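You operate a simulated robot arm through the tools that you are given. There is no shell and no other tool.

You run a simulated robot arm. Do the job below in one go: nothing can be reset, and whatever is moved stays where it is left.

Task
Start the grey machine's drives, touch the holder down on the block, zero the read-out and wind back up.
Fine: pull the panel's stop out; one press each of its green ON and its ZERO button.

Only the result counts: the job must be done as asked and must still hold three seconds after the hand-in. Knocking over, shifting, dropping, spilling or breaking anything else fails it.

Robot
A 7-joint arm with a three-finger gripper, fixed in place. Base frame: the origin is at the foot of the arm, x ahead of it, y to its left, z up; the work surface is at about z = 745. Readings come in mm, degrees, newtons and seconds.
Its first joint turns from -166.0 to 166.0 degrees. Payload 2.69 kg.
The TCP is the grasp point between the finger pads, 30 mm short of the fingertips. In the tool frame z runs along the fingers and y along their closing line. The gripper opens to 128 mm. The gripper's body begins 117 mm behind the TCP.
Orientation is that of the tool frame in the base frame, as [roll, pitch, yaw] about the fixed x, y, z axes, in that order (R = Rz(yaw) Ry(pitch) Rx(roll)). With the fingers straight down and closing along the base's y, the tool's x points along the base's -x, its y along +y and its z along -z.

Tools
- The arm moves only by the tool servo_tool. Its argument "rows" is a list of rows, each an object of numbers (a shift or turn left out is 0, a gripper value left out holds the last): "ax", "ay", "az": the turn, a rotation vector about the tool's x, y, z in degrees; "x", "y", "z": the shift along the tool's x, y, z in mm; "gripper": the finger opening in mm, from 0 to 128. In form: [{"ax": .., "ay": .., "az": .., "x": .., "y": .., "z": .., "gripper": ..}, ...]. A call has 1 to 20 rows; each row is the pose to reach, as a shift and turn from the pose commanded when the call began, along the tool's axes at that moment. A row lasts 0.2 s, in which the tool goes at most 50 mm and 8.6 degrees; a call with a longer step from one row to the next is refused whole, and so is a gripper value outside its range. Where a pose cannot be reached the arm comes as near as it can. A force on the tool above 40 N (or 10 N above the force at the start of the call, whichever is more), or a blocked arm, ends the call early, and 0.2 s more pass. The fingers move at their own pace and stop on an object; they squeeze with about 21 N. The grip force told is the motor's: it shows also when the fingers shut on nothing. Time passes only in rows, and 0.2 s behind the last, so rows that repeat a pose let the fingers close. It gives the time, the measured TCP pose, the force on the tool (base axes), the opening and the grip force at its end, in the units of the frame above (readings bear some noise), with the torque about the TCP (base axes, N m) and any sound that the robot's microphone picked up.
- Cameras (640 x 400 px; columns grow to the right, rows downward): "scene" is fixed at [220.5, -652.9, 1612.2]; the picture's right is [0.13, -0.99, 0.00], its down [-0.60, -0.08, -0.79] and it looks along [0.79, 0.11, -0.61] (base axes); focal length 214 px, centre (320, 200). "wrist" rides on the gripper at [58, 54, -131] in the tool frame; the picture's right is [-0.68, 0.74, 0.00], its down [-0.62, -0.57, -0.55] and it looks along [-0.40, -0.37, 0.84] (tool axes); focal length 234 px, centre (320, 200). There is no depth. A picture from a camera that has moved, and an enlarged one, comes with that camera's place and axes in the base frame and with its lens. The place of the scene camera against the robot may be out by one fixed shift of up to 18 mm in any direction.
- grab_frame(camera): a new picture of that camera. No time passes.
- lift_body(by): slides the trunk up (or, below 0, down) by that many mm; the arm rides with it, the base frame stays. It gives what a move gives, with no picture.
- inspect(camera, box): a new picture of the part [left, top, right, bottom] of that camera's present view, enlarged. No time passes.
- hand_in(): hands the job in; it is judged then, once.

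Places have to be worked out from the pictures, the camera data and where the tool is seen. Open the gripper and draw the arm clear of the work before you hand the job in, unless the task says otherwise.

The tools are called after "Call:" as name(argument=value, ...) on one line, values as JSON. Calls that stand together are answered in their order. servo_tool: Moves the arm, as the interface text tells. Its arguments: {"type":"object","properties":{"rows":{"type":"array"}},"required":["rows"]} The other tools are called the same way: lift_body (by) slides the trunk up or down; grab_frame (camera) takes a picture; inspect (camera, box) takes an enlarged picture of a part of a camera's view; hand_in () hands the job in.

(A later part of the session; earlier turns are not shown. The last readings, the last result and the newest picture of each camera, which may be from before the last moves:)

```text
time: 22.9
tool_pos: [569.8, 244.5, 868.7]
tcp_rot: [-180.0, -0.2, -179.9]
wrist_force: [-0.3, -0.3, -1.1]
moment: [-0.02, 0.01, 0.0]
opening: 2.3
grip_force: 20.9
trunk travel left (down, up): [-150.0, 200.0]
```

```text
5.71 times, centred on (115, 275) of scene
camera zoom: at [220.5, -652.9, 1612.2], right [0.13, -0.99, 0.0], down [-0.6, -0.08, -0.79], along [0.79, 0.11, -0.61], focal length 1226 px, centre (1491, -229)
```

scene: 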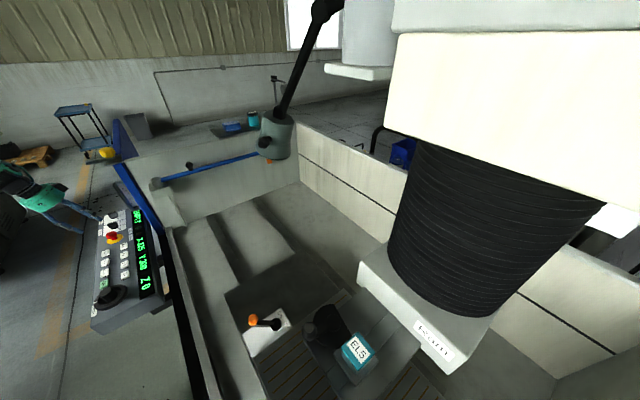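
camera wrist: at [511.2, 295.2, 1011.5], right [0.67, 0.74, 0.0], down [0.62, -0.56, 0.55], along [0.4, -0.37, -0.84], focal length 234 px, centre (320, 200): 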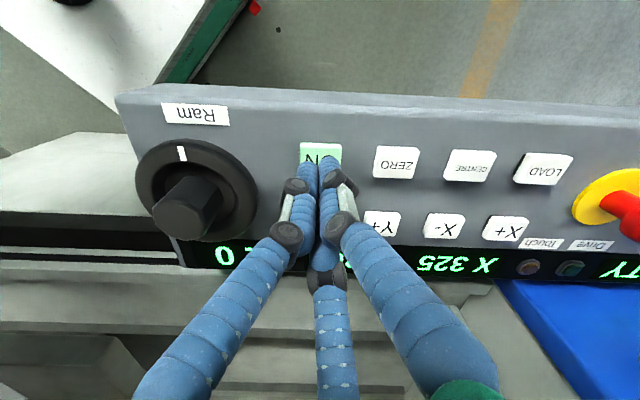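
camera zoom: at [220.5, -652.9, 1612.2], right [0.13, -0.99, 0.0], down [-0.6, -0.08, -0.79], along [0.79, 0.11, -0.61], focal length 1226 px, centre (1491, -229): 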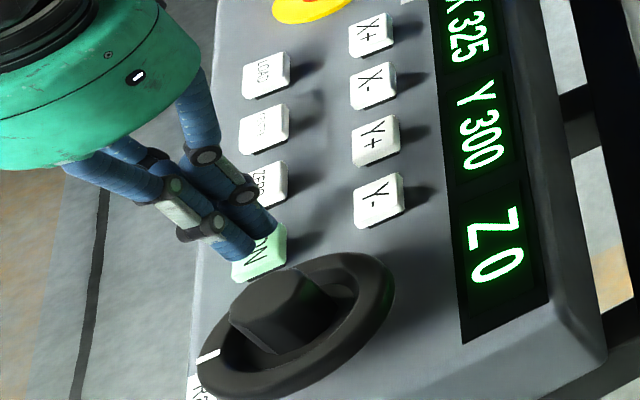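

No contact yet at TCP z 868.7, tips appear about on the button. I continue a few mm more in small steps.

Call:
servo_tool(rows=[{"z": 1.5, "gripper": 0}, {"z": 3}, {"z": 4}])

Call:
inspect(camera="scene", box=[70, 200, 170, 310])

```text
time: 23.6
tool_pos: [568.2, 243.9, 863.8]
tcp_rot: [-179.8, -0.2, -179.7]
wrist_force: [0.6, 0.6, 0.2]
moment: [-0.03, 0.02, 0.01]
opening: 2.3
grip_force: 20.8
trunk travel left (down, up): [-150.0, 200.0]
```

```text
3.64 times, centred on (120, 255) of scene
camera zoom: at [220.5, -652.9, 1612.2], right [0.13, -0.99, 0.0], down [-0.6, -0.08, -0.79], along [0.79, 0.11, -0.61], focal length 780 px, centre (1047, 0)
```

zoom: 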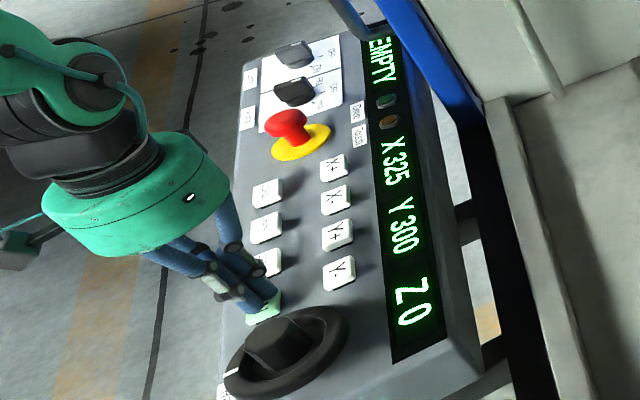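

Still no contact force at TCP z 863.8 (tips at ≈ 834). I continue down in small steps.

Call:
servo_tool(rows=[{"z": 1.5, "gripper": 0}, {"z": 3}, {"z": 4}])

Call:
inspect(camera="scene", box=[70, 200, 170, 310])

```text
time: 24.4
tool_pos: [570.7, 242.4, 861.5]
tcp_rot: [-179.9, -0.2, -179.9]
wrist_force: [0.4, -0.1, 0.0]
moment: [-0.01, -0.02, -0.02]
opening: 2.5
grip_force: 20.7
trunk travel left (down, up): [-150.0, 200.0]
```

```text
3.64 times, centred on (120, 255) of scene
camera zoom: at [220.5, -652.9, 1612.2], right [0.13, -0.99, 0.0], down [-0.6, -0.08, -0.79], along [0.79, 0.11, -0.61], focal length 780 px, centre (1047, 0)
```

zoom: 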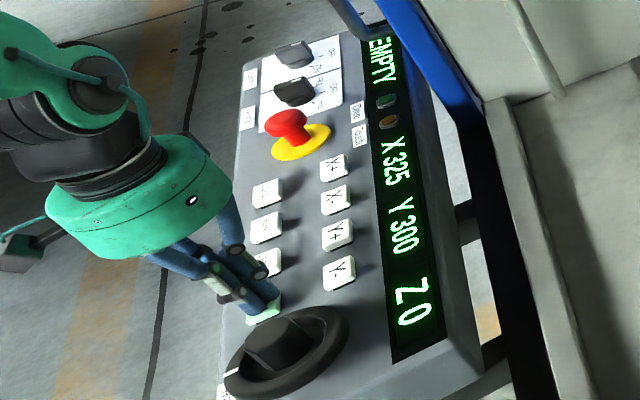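

Still nothing; continuing down slowly.

Call:
servo_tool(rows=[{"z": 1.5, "gripper": 0}, {"z": 3}, {"z": 4}])

Call:
grab_frame(camera="wrist")

Call:
inspect(camera="scene", box=[80, 255, 140, 305])

```text
time: 25.2
tool_pos: [568.0, 242.0, 857.7]
tcp_rot: [-179.8, -0.2, -179.8]
wrist_force: [-0.4, -0.6, 1.4]
moment: [-0.01, -0.01, -0.02]
opening: 5.9
grip_force: 31.3
trunk travel left (down, up): [-150.0, 200.0]
heard: click
```

```text
taken
camera wrist: at [511.0, 294.8, 988.1], right [0.67, 0.74, 0.0], down [0.62, -0.56, 0.55], along [0.4, -0.37, -0.84], focal length 234 px, centre (320, 200)
```

wrist: 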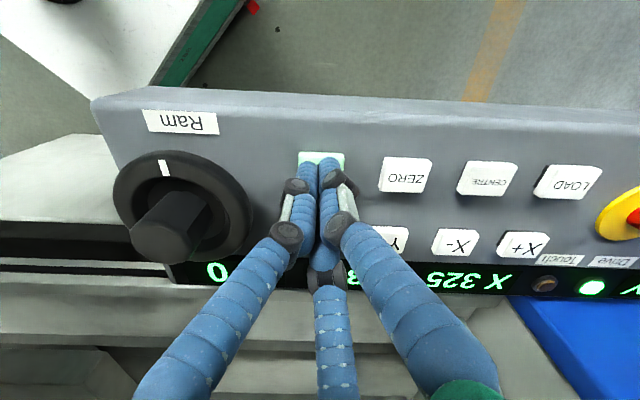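

```text
8.00 times, centred on (110, 280) of scene
camera zoom: at [220.5, -652.9, 1612.2], right [0.13, -0.99, 0.0], down [-0.6, -0.08, -0.79], along [0.79, 0.11, -0.61], focal length 1716 px, centre (2000, -440)
```

zoom: 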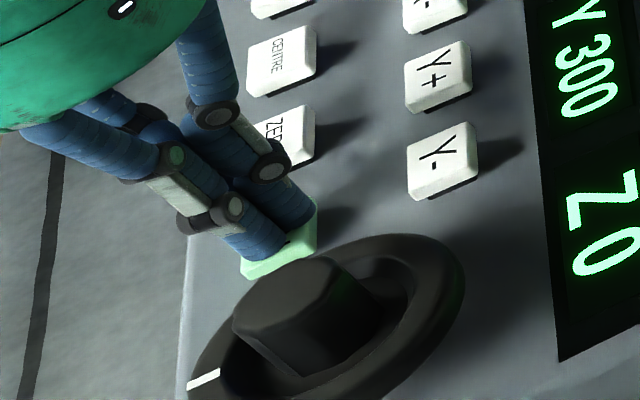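

A click, and the Drive lamp now glows green: ON registered. I lift straight off the button.

Call:
servo_tool(rows=[{"z": -10, "gripper": 0}, {"z": -35}, {"z": -70}, {"z": -100}, {"z": -130}, {"z": -130}])

Call:
grab_frame(camera="wrist")

Call:
inspect(camera="wrist", box=[140, 70, 300, 240])

Call:
inspect(camera="scene", box=[70, 200, 170, 310])

```text
time: 26.6
tool_pos: [572.2, 244.2, 986.6]
tcp_rot: [-179.9, -0.1, -179.8]
wrist_force: [0.1, -0.5, 0.7]
moment: [0.03, -0.04, 0.01]
opening: 2.1
grip_force: 31.4
trunk travel left (down, up): [-150.0, 200.0]
```

```text
taken
camera wrist: at [513.6, 296.3, 1118.0], right [0.67, 0.74, 0.0], down [0.62, -0.56, 0.55], along [0.4, -0.37, -0.84], focal length 234 px, centre (320, 200)
```

wrist: 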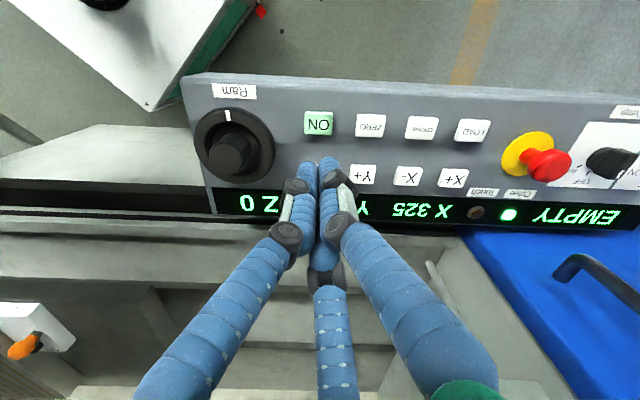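

```text
2.35 times, centred on (220, 155) of wrist
camera zoom: at [513.6, 296.3, 1118.0], right [0.67, 0.74, 0.0], down [0.62, -0.56, 0.55], along [0.4, -0.37, -0.84], focal length 551 px, centre (555, 306)
```

zoom: 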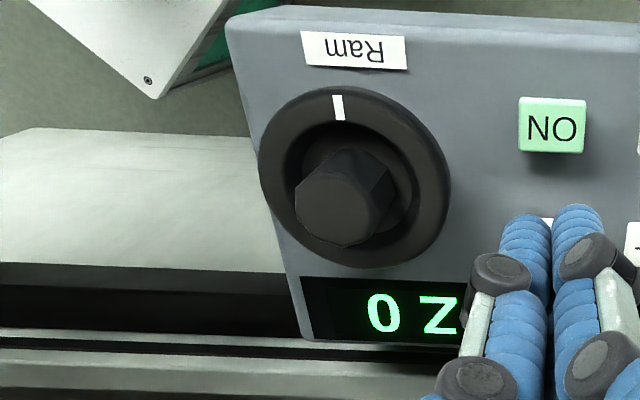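

```text
3.64 times, centred on (120, 255) of scene
camera zoom: at [220.5, -652.9, 1612.2], right [0.13, -0.99, 0.0], down [-0.6, -0.08, -0.79], along [0.79, 0.11, -0.61], focal length 780 px, centre (1047, 0)
```

zoom: 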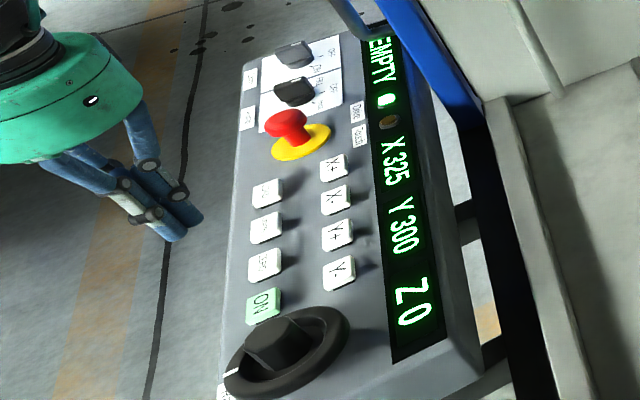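

Drive stays lit. Now the Ram wheel: its hub is ≈ (518.5, 152.5), top ≈ z 877, about 32 mm above the rim. I zoom in on the hub shape.

Call:
inspect(camera="wrist", box=[185, 90, 285, 190])

Call:
inspect(camera="scene", box=[85, 280, 145, 325])

```text
4.00 times, centred on (235, 140) of wrist
camera zoom: at [513.6, 296.3, 1118.0], right [0.67, 0.74, 0.0], down [0.62, -0.56, 0.55], along [0.4, -0.37, -0.84], focal length 937 px, centre (660, 440)
```

zoom: 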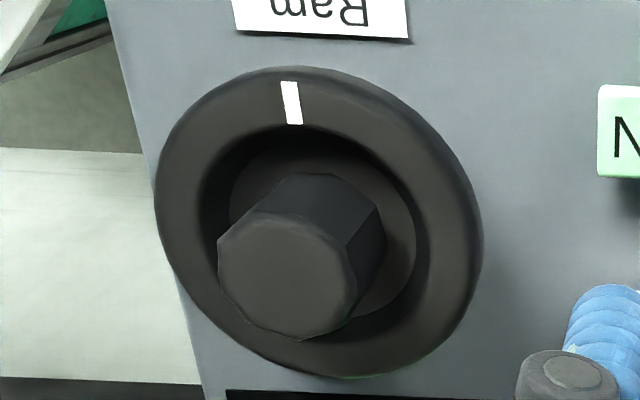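

```text
8.89 times, centred on (115, 302) of scene
camera zoom: at [220.5, -652.9, 1612.2], right [0.13, -0.99, 0.0], down [-0.6, -0.08, -0.79], along [0.79, 0.11, -0.61], focal length 1906 px, centre (2142, -711)
```

zoom: 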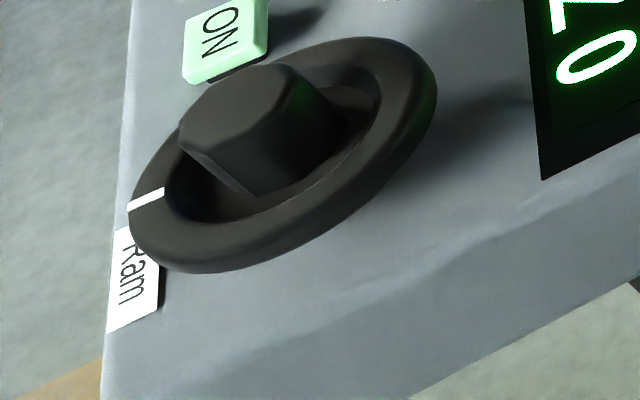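

The hub is a hexagon whose flats face the panel's axes (grip yaw 135° puts fingers on flats). I move above the hub with the fingers opened to 66 mm and find out how far the wrist can turn each way in free air.

Call:
servo_tool(rows=[{"x": 17, "y": -30, "gripper": 66}, {"x": 34, "y": -60}, {"x": 51, "y": -90}, {"x": 51, "y": -90}])

Call:
servo_tool(rows=[{"az": 8}, {"az": 16}, {"az": 24}, {"az": 32}, {"az": 40}, {"az": 48}, {"az": 56}, {"az": 64}, {"az": 72}, {"az": 80}, {"az": 88}, {"az": 96}, {"az": 104}, {"az": 112}, {"az": 120}, {"az": 128}, {"az": 136}, {"az": 144}, {"az": 152}, {"az": 160}])

```text
time: 27.6
tool_pos: [516.1, 151.1, 986.9]
tcp_rot: [-180.0, -0.3, -179.8]
wrist_force: [0.3, 0.6, 0.1]
moment: [0.03, -0.01, 0.0]
opening: 66.1
grip_force: 0.0
trunk travel left (down, up): [-150.0, 200.0]
```

```text
time: 31.9
tool_pos: [519.2, 151.4, 985.7]
tcp_rot: [-179.3, 0.1, 24.1]
wrist_force: [-3.4, -0.9, -5.8]
moment: [0.12, -0.31, 0.0]
opening: 66.2
grip_force: 0.4
out of reach, approached as far as the arm can: row 20
trunk travel left (down, up): [-150.0, 200.0]
```

One limit lies at yaw ≈ 24°. I turn back and explore the other direction the same way.

Call:
servo_tool(rows=[{"az": -6}, {"az": -14}, {"az": -22}, {"az": -30}, {"az": -38}, {"az": -46}, {"az": -54}, {"az": -62}, {"az": -70}, {"az": -78}, {"az": -86}, {"az": -94}, {"az": -102}, {"az": -110}, {"az": -118}, {"az": -126}, {"az": -134}, {"az": -142}, {"az": -150}, {"az": -156}])

Call:
servo_tool(rows=[{"az": -8}, {"az": -16}, {"az": -24}, {"az": -32}, {"az": -40}, {"az": -48}, {"az": -56}, {"az": -64}, {"az": -72}, {"az": -80}, {"az": -88}, {"az": -96}, {"az": -104}, {"az": -112}, {"az": -120}, {"az": -128}, {"az": -136}, {"az": -144}, {"az": -152}, {"az": -160}])

```text
time: 36.0
tool_pos: [519.0, 151.3, 986.5]
tcp_rot: [179.5, -0.4, -179.8]
wrist_force: [0.4, -0.2, -0.4]
moment: [-0.02, -0.01, 0.01]
opening: 66.3
grip_force: 0.1
trunk travel left (down, up): [-150.0, 200.0]
```

```text
time: 40.2
tool_pos: [519.9, 150.5, 985.5]
tcp_rot: [-179.7, 0.5, -19.8]
wrist_force: [0.2, -1.2, 0.4]
moment: [-0.02, -0.01, 0.02]
opening: 66.0
grip_force: 0.1
trunk travel left (down, up): [-150.0, 200.0]
```

Usable yaw runs from ~24° up through 180° to ≥340°, so about 300° per grip. I rotate back to yaw ≈195° (a flat-aligned grip angle in mid range) and check centring over the hub.

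Call:
servo_tool(rows=[{"az": 8}, {"az": 16}, {"az": 24}, {"az": 32}, {"az": 40}, {"az": 48}, {"az": 56}, {"az": 64}, {"az": 72}, {"az": 80}, {"az": 88}, {"az": 96}, {"az": 104}, {"az": 112}, {"az": 120}, {"az": 128}, {"az": 136}, {"az": 144}, {"az": 145}, {"az": 145}])

Call:
grab_frame(camera="wrist")

Call:
inspect(camera="scene", box=[60, 220, 180, 330])

```text
time: 44.5
tool_pos: [520.8, 150.3, 987.3]
tcp_rot: [179.4, -0.3, -164.9]
wrist_force: [0.5, -0.2, -1.0]
moment: [-0.02, 0.01, -0.01]
opening: 66.1
grip_force: 0.0
trunk travel left (down, up): [-150.0, 200.0]
```

```text
taken
camera wrist: at [450.7, 183.8, 1118.1], right [0.46, 0.89, 0.01], down [0.75, -0.39, 0.54], along [0.48, -0.24, -0.84], focal length 234 px, centre (320, 200)
```

wrist: 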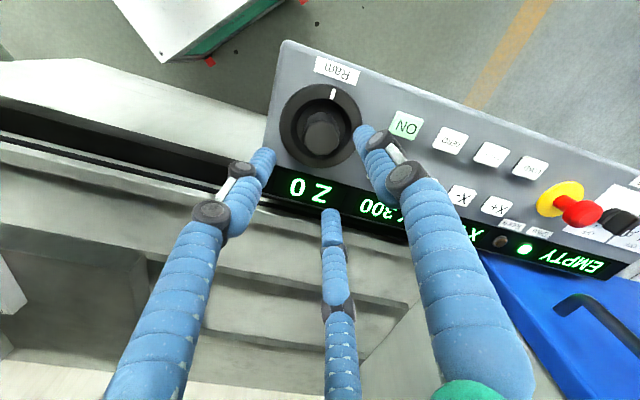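

```text
3.64 times, centred on (120, 275) of scene
camera zoom: at [220.5, -652.9, 1612.2], right [0.13, -0.99, 0.0], down [-0.6, -0.08, -0.79], along [0.79, 0.11, -0.61], focal length 780 px, centre (1047, -73)
```

zoom: 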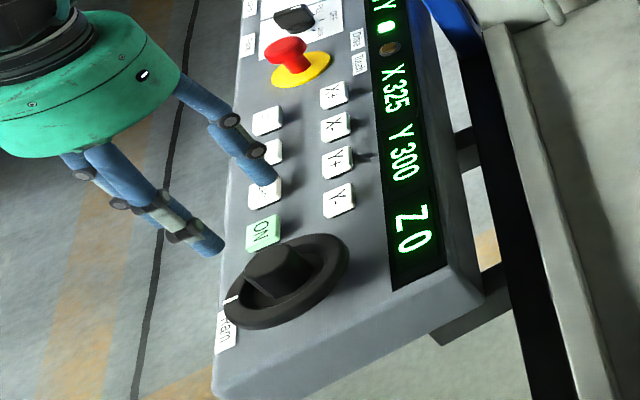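

Hub is close to the tool axis in the image. I zoom for exact centring.

Call:
inspect(camera="wrist", box=[260, 70, 380, 180])

```text
3.64 times, centred on (320, 125) of wrist
camera zoom: at [450.7, 183.8, 1118.1], right [0.46, 0.89, 0.01], down [0.75, -0.39, 0.54], along [0.48, -0.24, -0.84], focal length 852 px, centre (320, 473)
```

zoom: 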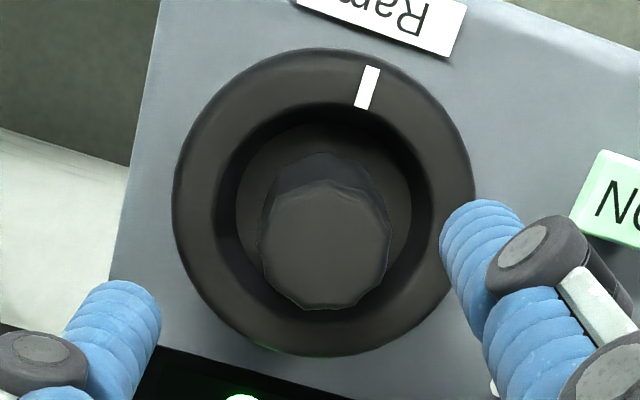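

The hub is within ~1–2 mm of the tool axis. I correct that and a 0.6° tilt, and descend so the fingertips straddle the hub above the rim.

Call:
servo_tool(rows=[{"x": -0.8, "y": 0.9, "z": 20, "ax": 0.5, "gripper": 66}, {"x": -0.8, "y": 0.9, "z": 50, "ax": 0.5}, {"x": -0.8, "y": 0.9, "z": 80, "ax": 0.5}, {"x": -0.8, "y": 0.9, "z": 95, "ax": 0.5}, {"x": -0.8, "y": 0.9, "z": 95, "ax": 0.5}])

Call:
grab_frame(camera="wrist")

Call:
inspect(camera="scene", box=[70, 240, 160, 320])

```text
time: 45.6
tool_pos: [520.0, 153.0, 890.7]
tcp_rot: [179.8, -0.3, -164.7]
wrist_force: [0.5, 0.4, -0.6]
moment: [0.02, 0.04, 0.01]
opening: 66.1
grip_force: 0.1
trunk travel left (down, up): [-150.0, 200.0]
```

```text
taken
camera wrist: at [450.7, 187.5, 1022.3], right [0.46, 0.89, 0.0], down [0.74, -0.39, 0.54], along [0.48, -0.25, -0.84], focal length 234 px, centre (320, 200)
```

wrist: 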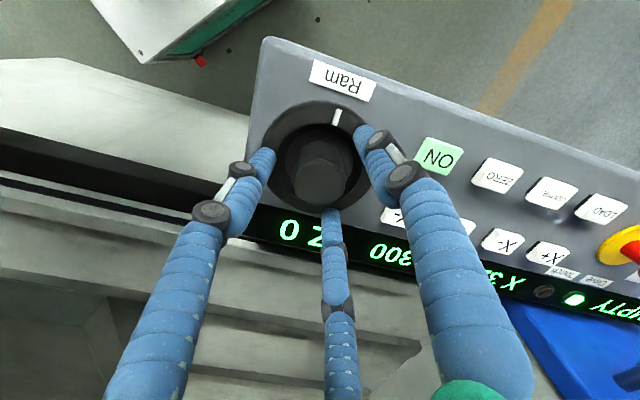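

```text
5.00 times, centred on (115, 280) of scene
camera zoom: at [220.5, -652.9, 1612.2], right [0.13, -0.99, 0.0], down [-0.6, -0.08, -0.79], along [0.79, 0.11, -0.61], focal length 1072 px, centre (1345, -200)
```

zoom: 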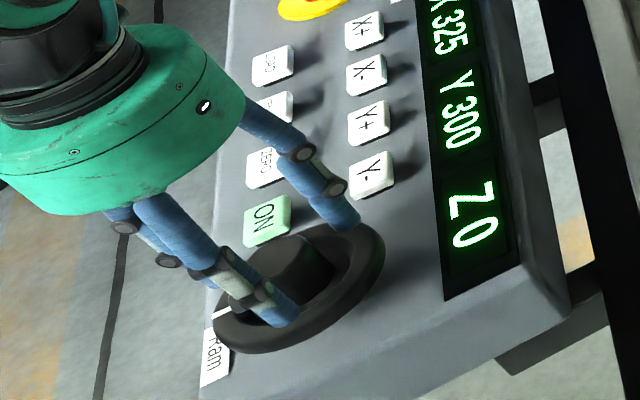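

Well centred over the hub. I go 7 mm further and close gently on the hub.

Call:
servo_tool(rows=[{"z": 3, "gripper": 66}, {"z": 7, "gripper": 66}, {"z": 7, "gripper": 54}, {"z": 7, "gripper": 46}, {"z": 7, "gripper": 40}, {"z": 7, "gripper": 34}, {"z": 7, "gripper": 28}, {"z": 7, "gripper": 20}])

Call:
grab_frame(camera="wrist")

Call:
inspect(camera="scene", box=[70, 240, 160, 320])

```text
time: 47.5
tool_pos: [520.1, 152.7, 883.0]
tcp_rot: [179.8, -0.2, -164.8]
wrist_force: [6.5, -5.2, -1.2]
moment: [-0.19, -0.21, 0.03]
opening: 37.7
grip_force: 12.7
trunk travel left (down, up): [-150.0, 200.0]
```

```text
taken
camera wrist: at [450.3, 187.3, 1015.9], right [0.46, 0.89, 0.0], down [0.74, -0.39, 0.54], along [0.48, -0.25, -0.84], focal length 234 px, centre (320, 200)
```

wrist: 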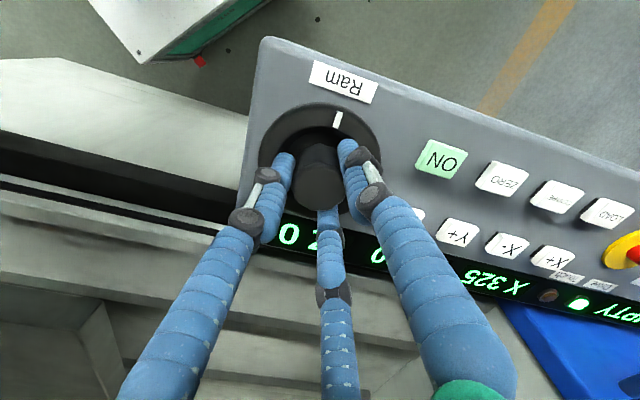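

```text
5.00 times, centred on (115, 280) of scene
camera zoom: at [220.5, -652.9, 1612.2], right [0.13, -0.99, 0.0], down [-0.6, -0.08, -0.79], along [0.79, 0.11, -0.61], focal length 1072 px, centre (1345, -200)
```

zoom: 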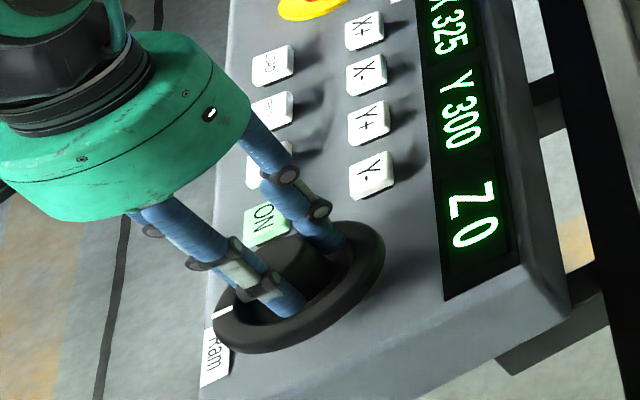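

Hub gripped (37.7 mm). I make a small 12° clockwise test turn and read Z.

Call:
servo_tool(rows=[{"gripper": 15}, {"az": 4}, {"az": 8}, {"az": 12}, {"az": 12}])

Call:
inspect(camera="wrist", box=[220, 60, 420, 260])

Call:
inspect(camera="scene", box=[70, 220, 170, 320])

Call:
inspect(camera="scene", box=[220, 270, 480, 400])

```text
time: 48.6
tool_pos: [521.1, 152.3, 885.2]
tcp_rot: [179.9, -0.4, -176.9]
wrist_force: [13.8, -7.3, -2.4]
moment: [-0.27, -0.29, 0.08]
opening: 37.2
grip_force: 16.3
trunk travel left (down, up): [-150.0, 200.0]
```

```text
2.00 times, centred on (320, 160) of wrist
camera zoom: at [459.5, 201.0, 1015.9], right [0.64, 0.77, 0.0], down [0.65, -0.53, 0.54], along [0.42, -0.35, -0.84], focal length 468 px, centre (320, 280)
```

zoom: 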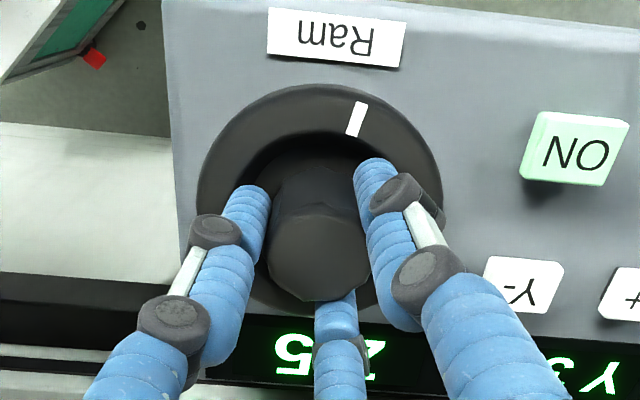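

```text
4.00 times, centred on (120, 270) of scene
camera zoom: at [220.5, -652.9, 1612.2], right [0.13, -0.99, 0.0], down [-0.6, -0.08, -0.79], along [0.79, 0.11, -0.61], focal length 858 px, centre (1120, -80)
```

zoom: 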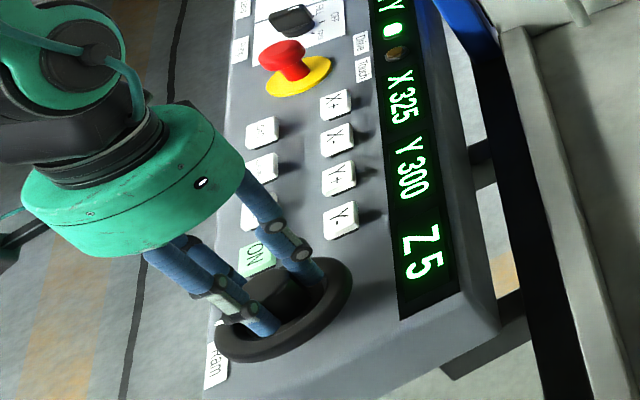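

```text
2.46 times, centred on (350, 335) of scene
camera zoom: at [220.5, -652.9, 1612.2], right [0.13, -0.99, 0.0], down [-0.6, -0.08, -0.79], along [0.79, 0.11, -0.61], focal length 528 px, centre (246, -132)
```

zoom: 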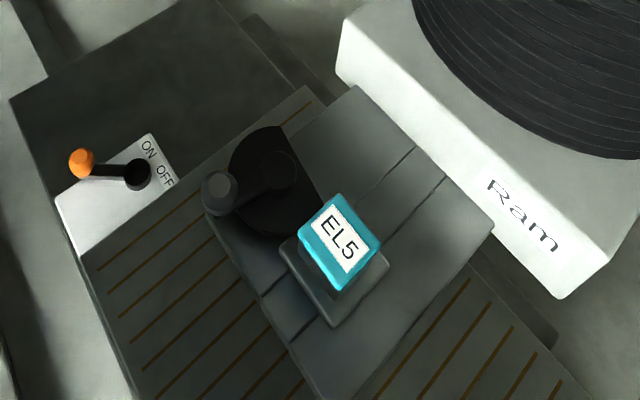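

Z went 0 → 5 for ~12° clockwise, so about 0.4 mm per degree. To know whether that is down or up I take a high zoom of the ram/holder now and compare after another small turn.

Call:
inspect(camera="scene", box=[330, 320, 410, 370])

Call:
servo_tool(rows=[{"az": 4, "gripper": 15}, {"az": 8}, {"az": 12}, {"az": 12}])

Call:
inspect(camera="scene", box=[330, 320, 410, 370])

Call:
inspect(camera="scene", box=[70, 220, 170, 320])

```text
8.00 times, centred on (370, 345) of scene
camera zoom: at [220.5, -652.9, 1612.2], right [0.13, -0.99, 0.0], down [-0.6, -0.08, -0.79], along [0.79, 0.11, -0.61], focal length 1716 px, centre (-80, -960)
```

zoom: 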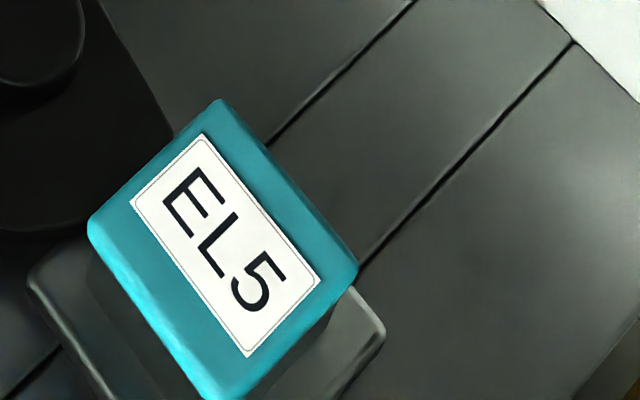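

```text
time: 49.6
tool_pos: [520.1, 152.4, 884.0]
tcp_rot: [180.0, -0.2, 171.2]
wrist_force: [19.8, -7.6, 10.0]
moment: [-0.33, -0.49, -0.01]
opening: 36.5
grip_force: 44.7
trunk travel left (down, up): [-150.0, 200.0]
```

```text
8.00 times, centred on (370, 345) of scene
camera zoom: at [220.5, -652.9, 1612.2], right [0.13, -0.99, 0.0], down [-0.6, -0.08, -0.79], along [0.79, 0.11, -0.61], focal length 1716 px, centre (-80, -960)
```

zoom: 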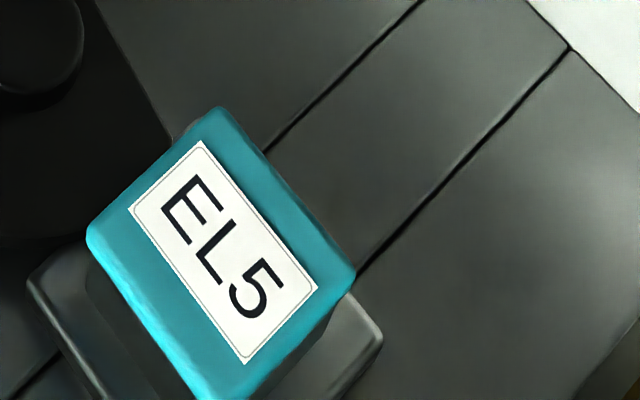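

```text
4.00 times, centred on (120, 270) of scene
camera zoom: at [220.5, -652.9, 1612.2], right [0.13, -0.99, 0.0], down [-0.6, -0.08, -0.79], along [0.79, 0.11, -0.61], focal length 858 px, centre (1120, -80)
```

zoom: 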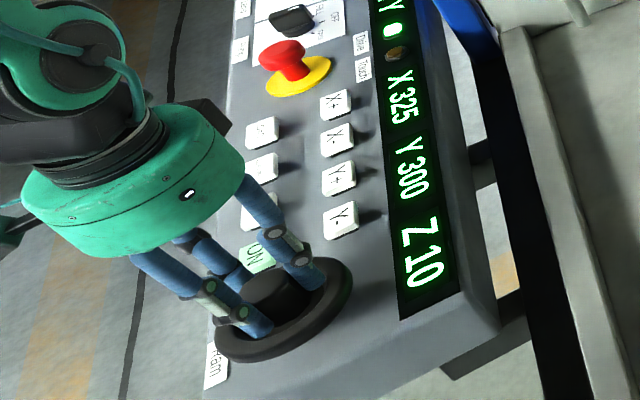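

The holder moved down in the image by exactly what 5 mm predicts, so clockwise = down and Z counts up downward (≈0.415 mm/°). A side load of ~20 N built up; I recentre ~3 mm toward it and continue 36° clockwise.

Call:
servo_tool(rows=[{"x": -1.5, "y": -0.4, "z": -0.6, "gripper": 15}, {"x": -2.8, "y": -0.7, "z": -1}, {"x": -2.8, "y": -0.7, "z": -1, "az": 4}, {"x": -2.8, "y": -0.7, "z": -1, "az": 8}, {"x": -2.8, "y": -0.7, "z": -1, "az": 12}, {"x": -2.8, "y": -0.7, "z": -1, "az": 16}, {"x": -2.8, "y": -0.7, "z": -1, "az": 20}, {"x": -2.8, "y": -0.7, "z": -1, "az": 24}, {"x": -2.8, "y": -0.7, "z": -1, "az": 28}, {"x": -2.8, "y": -0.7, "z": -1, "az": 32}, {"x": -2.8, "y": -0.7, "z": -1, "az": 36}, {"x": -2.8, "y": -0.7, "z": -1, "az": 36}])

Call:
inspect(camera="scene", box=[70, 220, 170, 320])

Call:
grab_frame(camera="wrist")

```text
time: 51.1
tool_pos: [520.3, 151.2, 884.7]
tcp_rot: [-179.9, -0.3, 154.4]
wrist_force: [-3.5, 12.7, -2.9]
moment: [1.08, 0.24, -0.02]
opening: 36.5
grip_force: 45.1
trunk travel left (down, up): [-150.0, 200.0]
stopped in row 7: the force on the tool passed its limit at 42 N (the readings are from after the stop); the commanded pose is now the measured one
```

```text
4.00 times, centred on (120, 270) of scene
camera zoom: at [220.5, -652.9, 1612.2], right [0.13, -0.99, 0.0], down [-0.6, -0.08, -0.79], along [0.79, 0.11, -0.61], focal length 858 px, centre (1120, -80)
```

zoom: 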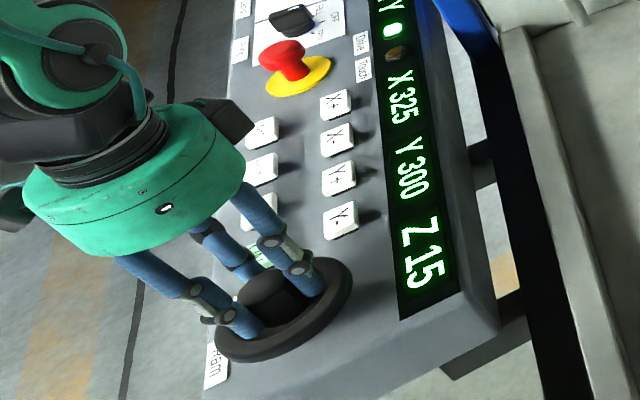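

```text
taken
camera wrist: at [491.8, 223.8, 1015.8], right [0.93, 0.37, -0.01], down [0.32, -0.78, 0.55], along [0.2, -0.51, -0.84], focal length 234 px, centre (320, 200)
```

wrist: 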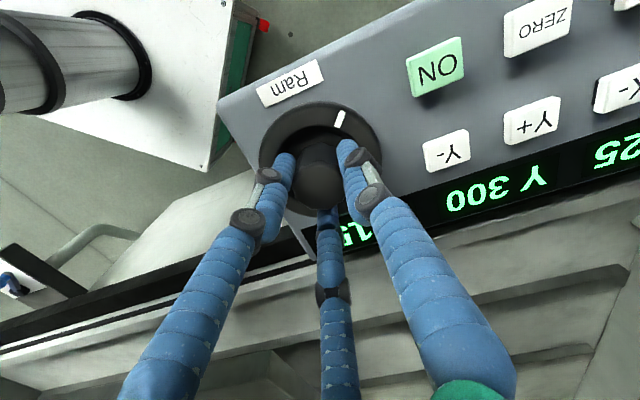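

The side load tripped the limit at Z 15. I open the fingers to relieve it and check centring over the hub.

Call:
servo_tool(rows=[{"gripper": 40}, {"gripper": 66}, {"gripper": 66}, {"gripper": 66}])

Call:
inspect(camera="wrist", box=[240, 90, 400, 220])

Call:
inspect(camera="scene", box=[80, 250, 160, 320])

```text
time: 52.1
tool_pos: [520.1, 150.7, 885.1]
tcp_rot: [-179.9, -0.3, 154.6]
wrist_force: [0.1, 0.4, -0.7]
moment: [0.01, -0.03, -0.02]
opening: 66.2
grip_force: 0.1
trunk travel left (down, up): [-150.0, 200.0]
```

```text
3.08 times, centred on (320, 155) of wrist
camera zoom: at [492.0, 222.6, 1016.0], right [0.93, 0.37, -0.01], down [0.32, -0.78, 0.55], along [0.2, -0.51, -0.84], focal length 720 px, centre (320, 338)
```

zoom: 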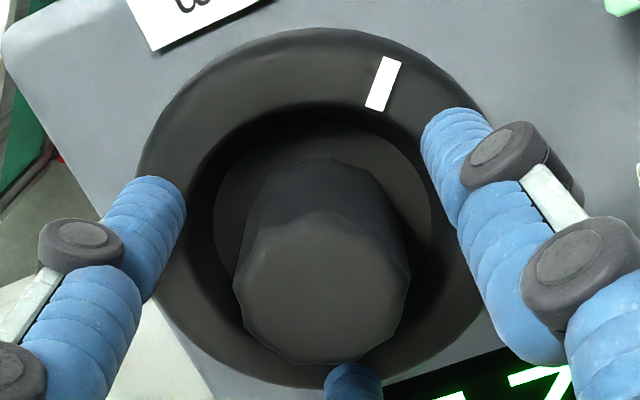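

```text
5.71 times, centred on (120, 285) of scene
camera zoom: at [220.5, -652.9, 1612.2], right [0.13, -0.99, 0.0], down [-0.6, -0.08, -0.79], along [0.79, 0.11, -0.61], focal length 1226 px, centre (1463, -286)
```

zoom: 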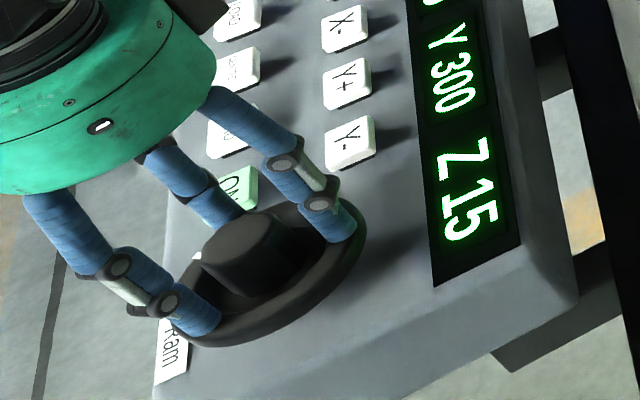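

Relieved. Two-view triangulation puts the hub centre at (520.7, 150.4, top z≈875) — the tool is now within ~1 mm. I rotate the open hand counter-clockwise 120° around the hub to gain turning range, then re-grip.

Call:
servo_tool(rows=[{"az": -8, "gripper": 66}, {"az": -16}, {"az": -24}, {"az": -32}, {"az": -40}, {"az": -48}, {"az": -56}, {"az": -64}, {"az": -72}, {"az": -80}, {"az": -88}, {"az": -96}, {"az": -104}, {"az": -112}, {"az": -120}, {"az": -120}])

Call:
inspect(camera="wrist", box=[240, 90, 400, 220])

Call:
inspect(camera="scene", box=[80, 250, 160, 320])

```text
time: 55.5
tool_pos: [520.7, 150.1, 884.8]
tcp_rot: [179.5, 0.1, -85.5]
wrist_force: [0.0, 0.3, 0.1]
moment: [0.0, 0.02, -0.01]
opening: 65.9
grip_force: 0.0
trunk travel left (down, up): [-150.0, 200.0]
```

```text
3.08 times, centred on (320, 155) of wrist
camera zoom: at [472.3, 86.1, 1016.3], right [-0.79, 0.62, 0.01], down [0.52, 0.66, 0.55], along [0.33, 0.43, -0.84], focal length 720 px, centre (320, 338)
```

zoom: 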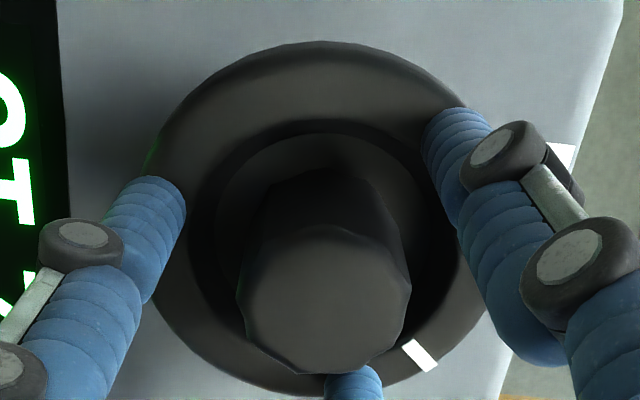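

```text
5.71 times, centred on (120, 285) of scene
camera zoom: at [220.5, -652.9, 1612.2], right [0.13, -0.99, 0.0], down [-0.6, -0.08, -0.79], along [0.79, 0.11, -0.61], focal length 1226 px, centre (1463, -286)
```

zoom: 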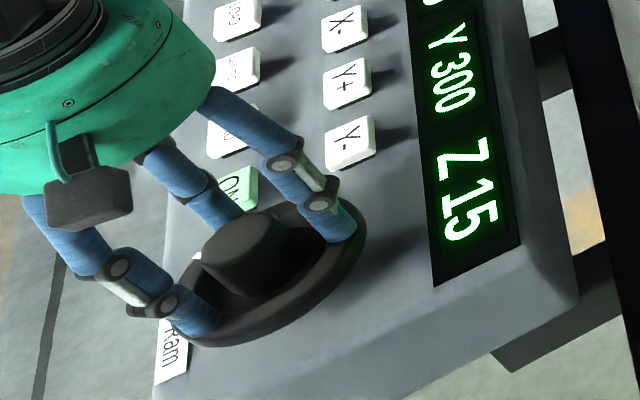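

Image offsets are 1–3 mm, within compliance. I re-grip here and read the side force before turning.

Call:
servo_tool(rows=[{"gripper": 54}, {"gripper": 46}, {"gripper": 42}, {"gripper": 38}, {"gripper": 34}, {"gripper": 30}, {"gripper": 30}, {"gripper": 30}])

Call:
servo_tool(rows=[{"az": 3}, {"az": 6}, {"az": 9}, {"az": 12}, {"az": 12}])

Call:
inspect(camera="scene", box=[70, 220, 170, 320])

```text
time: 57.3
tool_pos: [519.9, 151.4, 884.4]
tcp_rot: [179.5, 0.1, -85.5]
wrist_force: [6.2, 19.3, -5.0]
moment: [0.62, -0.24, -0.02]
opening: 37.2
grip_force: 45.3
trunk travel left (down, up): [-150.0, 200.0]
```

```text
time: 58.4
tool_pos: [521.1, 151.7, 884.7]
tcp_rot: [179.6, 0.0, -97.4]
wrist_force: [-9.7, 12.0, 13.8]
moment: [1.03, 0.75, 0.01]
opening: 36.8
grip_force: 45.2
trunk travel left (down, up): [-150.0, 200.0]
stopped in row 5: the force on the tool passed its limit at 41 N (the readings are from after the stop); the commanded pose is now the measured one
```

```text
4.00 times, centred on (120, 270) of scene
camera zoom: at [220.5, -652.9, 1612.2], right [0.13, -0.99, 0.0], down [-0.6, -0.08, -0.79], along [0.79, 0.11, -0.61], focal length 858 px, centre (1120, -80)
```

zoom: 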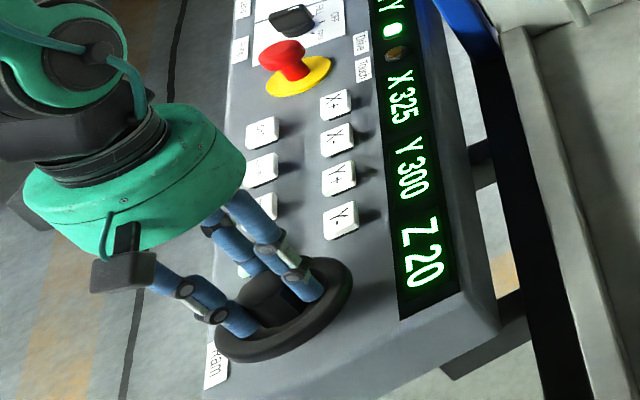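

Z 20 now; the load shows the hub lies ~+2–3 mm in y of the tool. With the grip kept, I shift to null the side force.

Call:
servo_tool(rows=[{"x": -0.8, "y": 0.9, "z": -0.8, "gripper": 33}, {"x": -1.6, "y": 1.7, "z": -1.5}, {"x": -1.6, "y": 1.7, "z": -1.5}])

Call:
servo_tool(rows=[{"az": 0.5, "gripper": 33}])

```text
time: 59.2
tool_pos: [520.8, 153.0, 885.8]
tcp_rot: [179.3, 0.1, -97.4]
wrist_force: [4.7, -11.6, -17.5]
moment: [-0.34, -0.48, -0.01]
opening: 36.6
grip_force: 45.1
trunk travel left (down, up): [-150.0, 200.0]
```

```text
time: 59.6
tool_pos: [521.1, 152.6, 884.9]
tcp_rot: [179.5, 0.0, -97.9]
wrist_force: [6.1, -12.1, -24.4]
moment: [-0.36, -0.27, 0.0]
opening: 36.4
grip_force: 44.7
trunk travel left (down, up): [-150.0, 200.0]
```

The stiffness is high (~11 N/mm lateral, 20 N/mm vertical), so small offsets make large loads. I soften the grip (command 37 mm) and shift half-way back.

Call:
servo_tool(rows=[{"x": 0.45, "y": -0.3, "z": 0.6, "gripper": 37}, {"x": 0.9, "y": -0.6, "z": 1.1, "gripper": 37}, {"x": 0.9, "y": -0.6, "z": 1.1, "gripper": 37}])

```text
time: 60.4
tool_pos: [521.3, 152.5, 884.7]
tcp_rot: [179.6, 0.0, -97.8]
wrist_force: [-2.1, 0.4, 1.2]
moment: [0.02, 0.08, 0.0]
opening: 38.7
grip_force: 1.1
trunk travel left (down, up): [-150.0, 200.0]
```

Loads vanished at (521.3, 152.5). I tighten moderately (35.5) and turn 20° clockwise slowly.

Call:
servo_tool(rows=[{"gripper": 36}, {"gripper": 35.5}, {"az": 3}, {"az": 6}, {"az": 9}, {"az": 12}, {"az": 15}, {"az": 18}, {"az": 20}, {"az": 20}])

Call:
inspect(camera="scene", box=[70, 220, 170, 320])

```text
time: 62.6
tool_pos: [520.9, 151.7, 884.7]
tcp_rot: [179.6, -0.2, -118.0]
wrist_force: [-3.7, 5.7, -2.2]
moment: [0.1, 0.1, -0.03]
opening: 36.8
grip_force: 44.3
trunk travel left (down, up): [-150.0, 200.0]
```

```text
4.00 times, centred on (120, 270) of scene
camera zoom: at [220.5, -652.9, 1612.2], right [0.13, -0.99, 0.0], down [-0.6, -0.08, -0.79], along [0.79, 0.11, -0.61], focal length 858 px, centre (1120, -80)
```

zoom: 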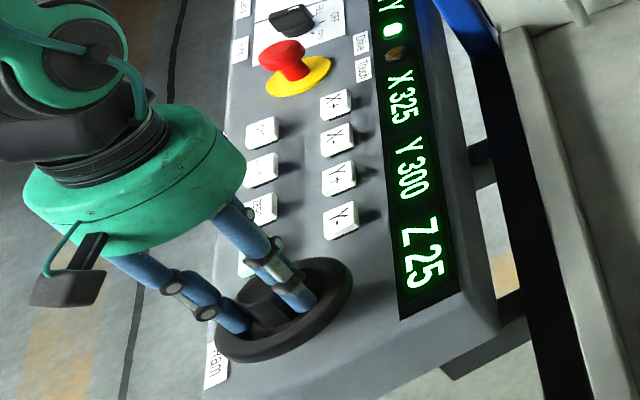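

Loads stay small with this centring. Z 25. I check in high zoom whether the ram moves continuously or in 5 mm steps, turning another 4°.

Call:
inspect(camera="scene", box=[330, 320, 410, 370])

Call:
servo_tool(rows=[{"az": 2, "gripper": 35.5}, {"az": 4}, {"az": 4}])

Call:
inspect(camera="scene", box=[330, 320, 410, 370])

Call:
inspect(camera="scene", box=[100, 250, 170, 320])

```text
8.00 times, centred on (370, 345) of scene
camera zoom: at [220.5, -652.9, 1612.2], right [0.13, -0.99, 0.0], down [-0.6, -0.08, -0.79], along [0.79, 0.11, -0.61], focal length 1716 px, centre (-80, -960)
```

zoom: 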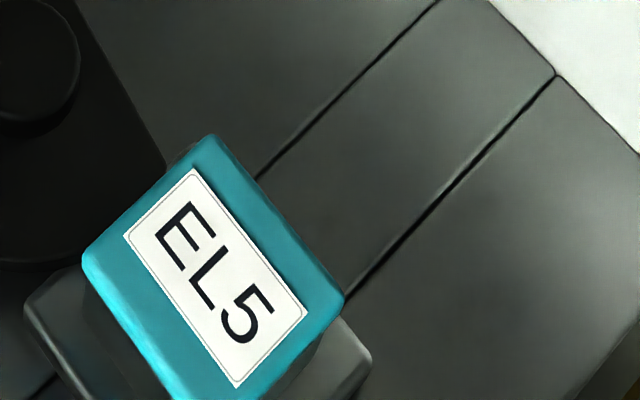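

```text
time: 63.4
tool_pos: [520.1, 152.3, 884.6]
tcp_rot: [179.6, -0.3, -122.0]
wrist_force: [-2.5, 3.5, -0.7]
moment: [0.03, 0.06, 0.0]
opening: 37.4
grip_force: 8.5
trunk travel left (down, up): [-150.0, 200.0]
```

```text
8.00 times, centred on (370, 345) of scene
camera zoom: at [220.5, -652.9, 1612.2], right [0.13, -0.99, 0.0], down [-0.6, -0.08, -0.79], along [0.79, 0.11, -0.61], focal length 1716 px, centre (-80, -960)
```

zoom: 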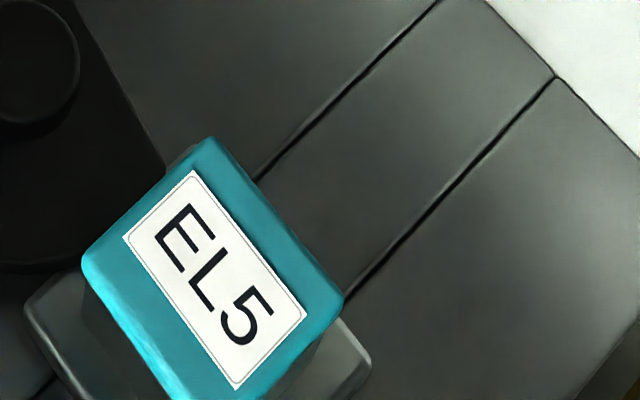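

```text
5.71 times, centred on (135, 285) of scene
camera zoom: at [220.5, -652.9, 1612.2], right [0.13, -0.99, 0.0], down [-0.6, -0.08, -0.79], along [0.79, 0.11, -0.61], focal length 1226 px, centre (1377, -286)
```

zoom: 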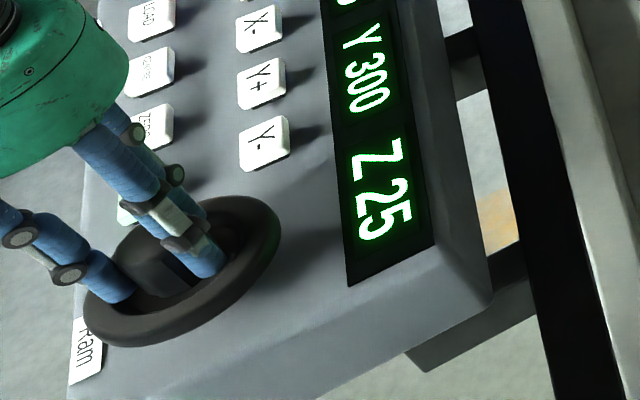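

The ram moves continuously (~⅓ mm per degree, 120 mm/turn); only the display is rounded to 5. I carry on clockwise 36°.

Call:
servo_tool(rows=[{"az": 3, "gripper": 35.5}, {"az": 6}, {"az": 9}, {"az": 12}, {"az": 15}, {"az": 18}, {"az": 21}, {"az": 24}, {"az": 27}, {"az": 30}, {"az": 33}, {"az": 36}, {"az": 36}])

Call:
inspect(camera="scene", box=[70, 205, 170, 320])

Call:
inspect(camera="scene", box=[330, 330, 410, 380])

```text
time: 66.2
tool_pos: [520.7, 152.2, 884.8]
tcp_rot: [179.8, -0.4, -158.0]
wrist_force: [-1.4, 1.5, -1.2]
moment: [0.05, 0.01, 0.02]
opening: 37.2
grip_force: 1.1
trunk travel left (down, up): [-150.0, 200.0]
```

```text
3.48 times, centred on (120, 262) of scene
camera zoom: at [220.5, -652.9, 1612.2], right [0.13, -0.99, 0.0], down [-0.6, -0.08, -0.79], along [0.79, 0.11, -0.61], focal length 746 px, centre (1016, -17)
```

zoom: 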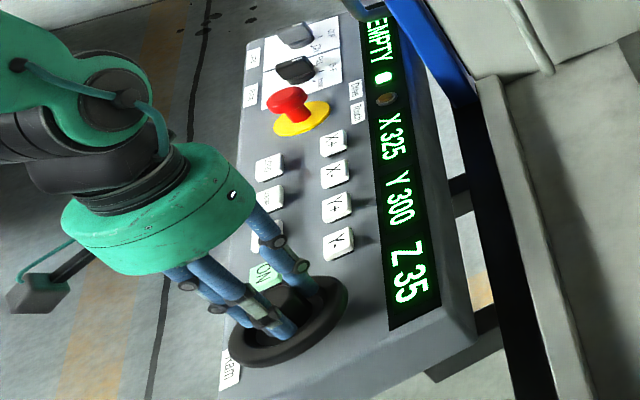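

```text
8.00 times, centred on (370, 355) of scene
camera zoom: at [220.5, -652.9, 1612.2], right [0.13, -0.99, 0.0], down [-0.6, -0.08, -0.79], along [0.79, 0.11, -0.61], focal length 1716 px, centre (-80, -1040)
```

zoom: 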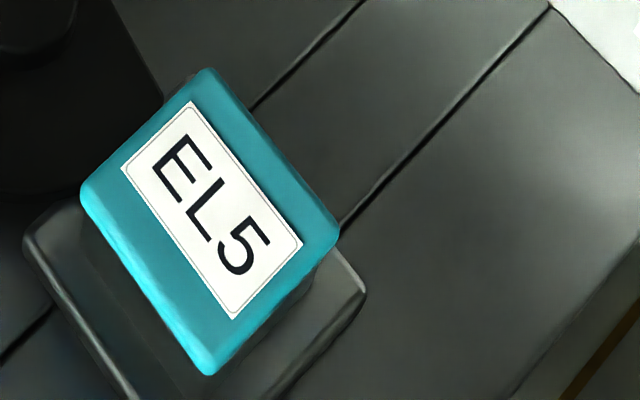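

Z 35 and forces low, but the grip went slack (some slip). I tighten to 31 and continue 24°.

Call:
servo_tool(rows=[{"gripper": 33}, {"gripper": 31}, {"az": 3}, {"az": 6}, {"az": 9}, {"az": 12}, {"az": 15}, {"az": 18}, {"az": 21}, {"az": 24}, {"az": 24}])

Call:
inspect(camera="scene", box=[70, 205, 170, 320])

Call:
inspect(camera="scene", box=[330, 330, 410, 380])

```text
time: 68.6
tool_pos: [519.7, 152.6, 884.7]
tcp_rot: [-180.0, -0.5, 178.0]
wrist_force: [-7.4, 3.2, -5.1]
moment: [0.04, 0.29, 0.01]
opening: 36.4
grip_force: 45.0
trunk travel left (down, up): [-150.0, 200.0]
```

```text
3.48 times, centred on (120, 262) of scene
camera zoom: at [220.5, -652.9, 1612.2], right [0.13, -0.99, 0.0], down [-0.6, -0.08, -0.79], along [0.79, 0.11, -0.61], focal length 746 px, centre (1016, -17)
```

zoom: 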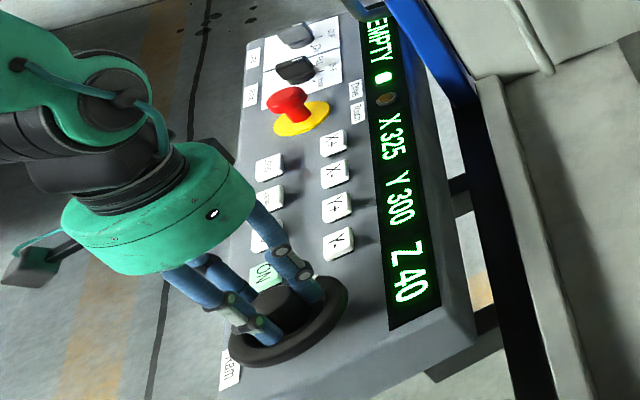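

```text
8.00 times, centred on (370, 355) of scene
camera zoom: at [220.5, -652.9, 1612.2], right [0.13, -0.99, 0.0], down [-0.6, -0.08, -0.79], along [0.79, 0.11, -0.61], focal length 1716 px, centre (-80, -1040)
```

zoom: 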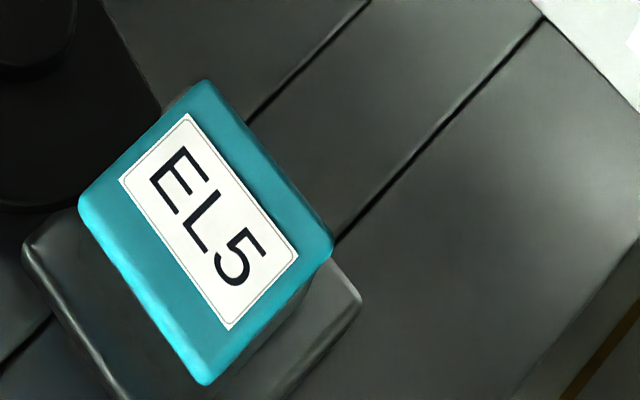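

Good: low load, no slip; ram ≈ 41 mm down. Another 36° clockwise.

Call:
servo_tool(rows=[{"az": 3, "gripper": 31}, {"az": 6}, {"az": 9}, {"az": 12}, {"az": 15}, {"az": 18}, {"az": 21}, {"az": 24}, {"az": 27}, {"az": 30}, {"az": 33}, {"az": 36}, {"az": 36}])

Call:
inspect(camera="scene", box=[70, 205, 170, 320])

Call:
inspect(camera="scene", box=[330, 330, 410, 380])

```text
time: 71.4
tool_pos: [519.9, 152.7, 884.4]
tcp_rot: [-179.8, -0.4, 142.0]
wrist_force: [-6.4, 20.3, -2.1]
moment: [0.57, 0.15, -0.03]
opening: 36.5
grip_force: 44.7
trunk travel left (down, up): [-150.0, 200.0]
```

```text
3.48 times, centred on (120, 262) of scene
camera zoom: at [220.5, -652.9, 1612.2], right [0.13, -0.99, 0.0], down [-0.6, -0.08, -0.79], along [0.79, 0.11, -0.61], focal length 746 px, centre (1016, -17)
```

zoom: 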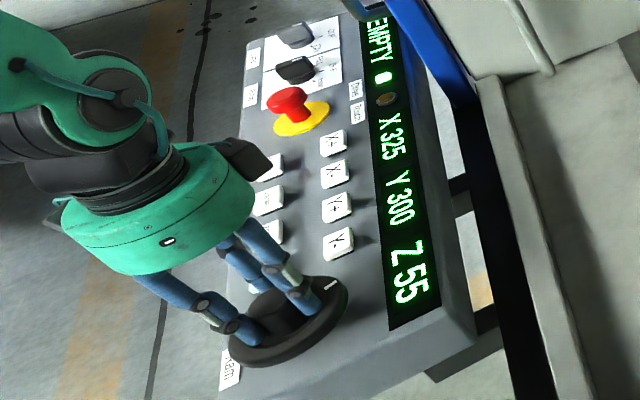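

```text
8.00 times, centred on (370, 355) of scene
camera zoom: at [220.5, -652.9, 1612.2], right [0.13, -0.99, 0.0], down [-0.6, -0.08, -0.79], along [0.79, 0.11, -0.61], focal length 1716 px, centre (-80, -1040)
```

zoom: 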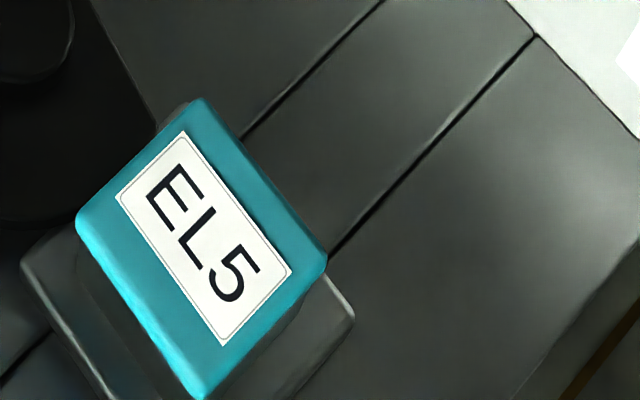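

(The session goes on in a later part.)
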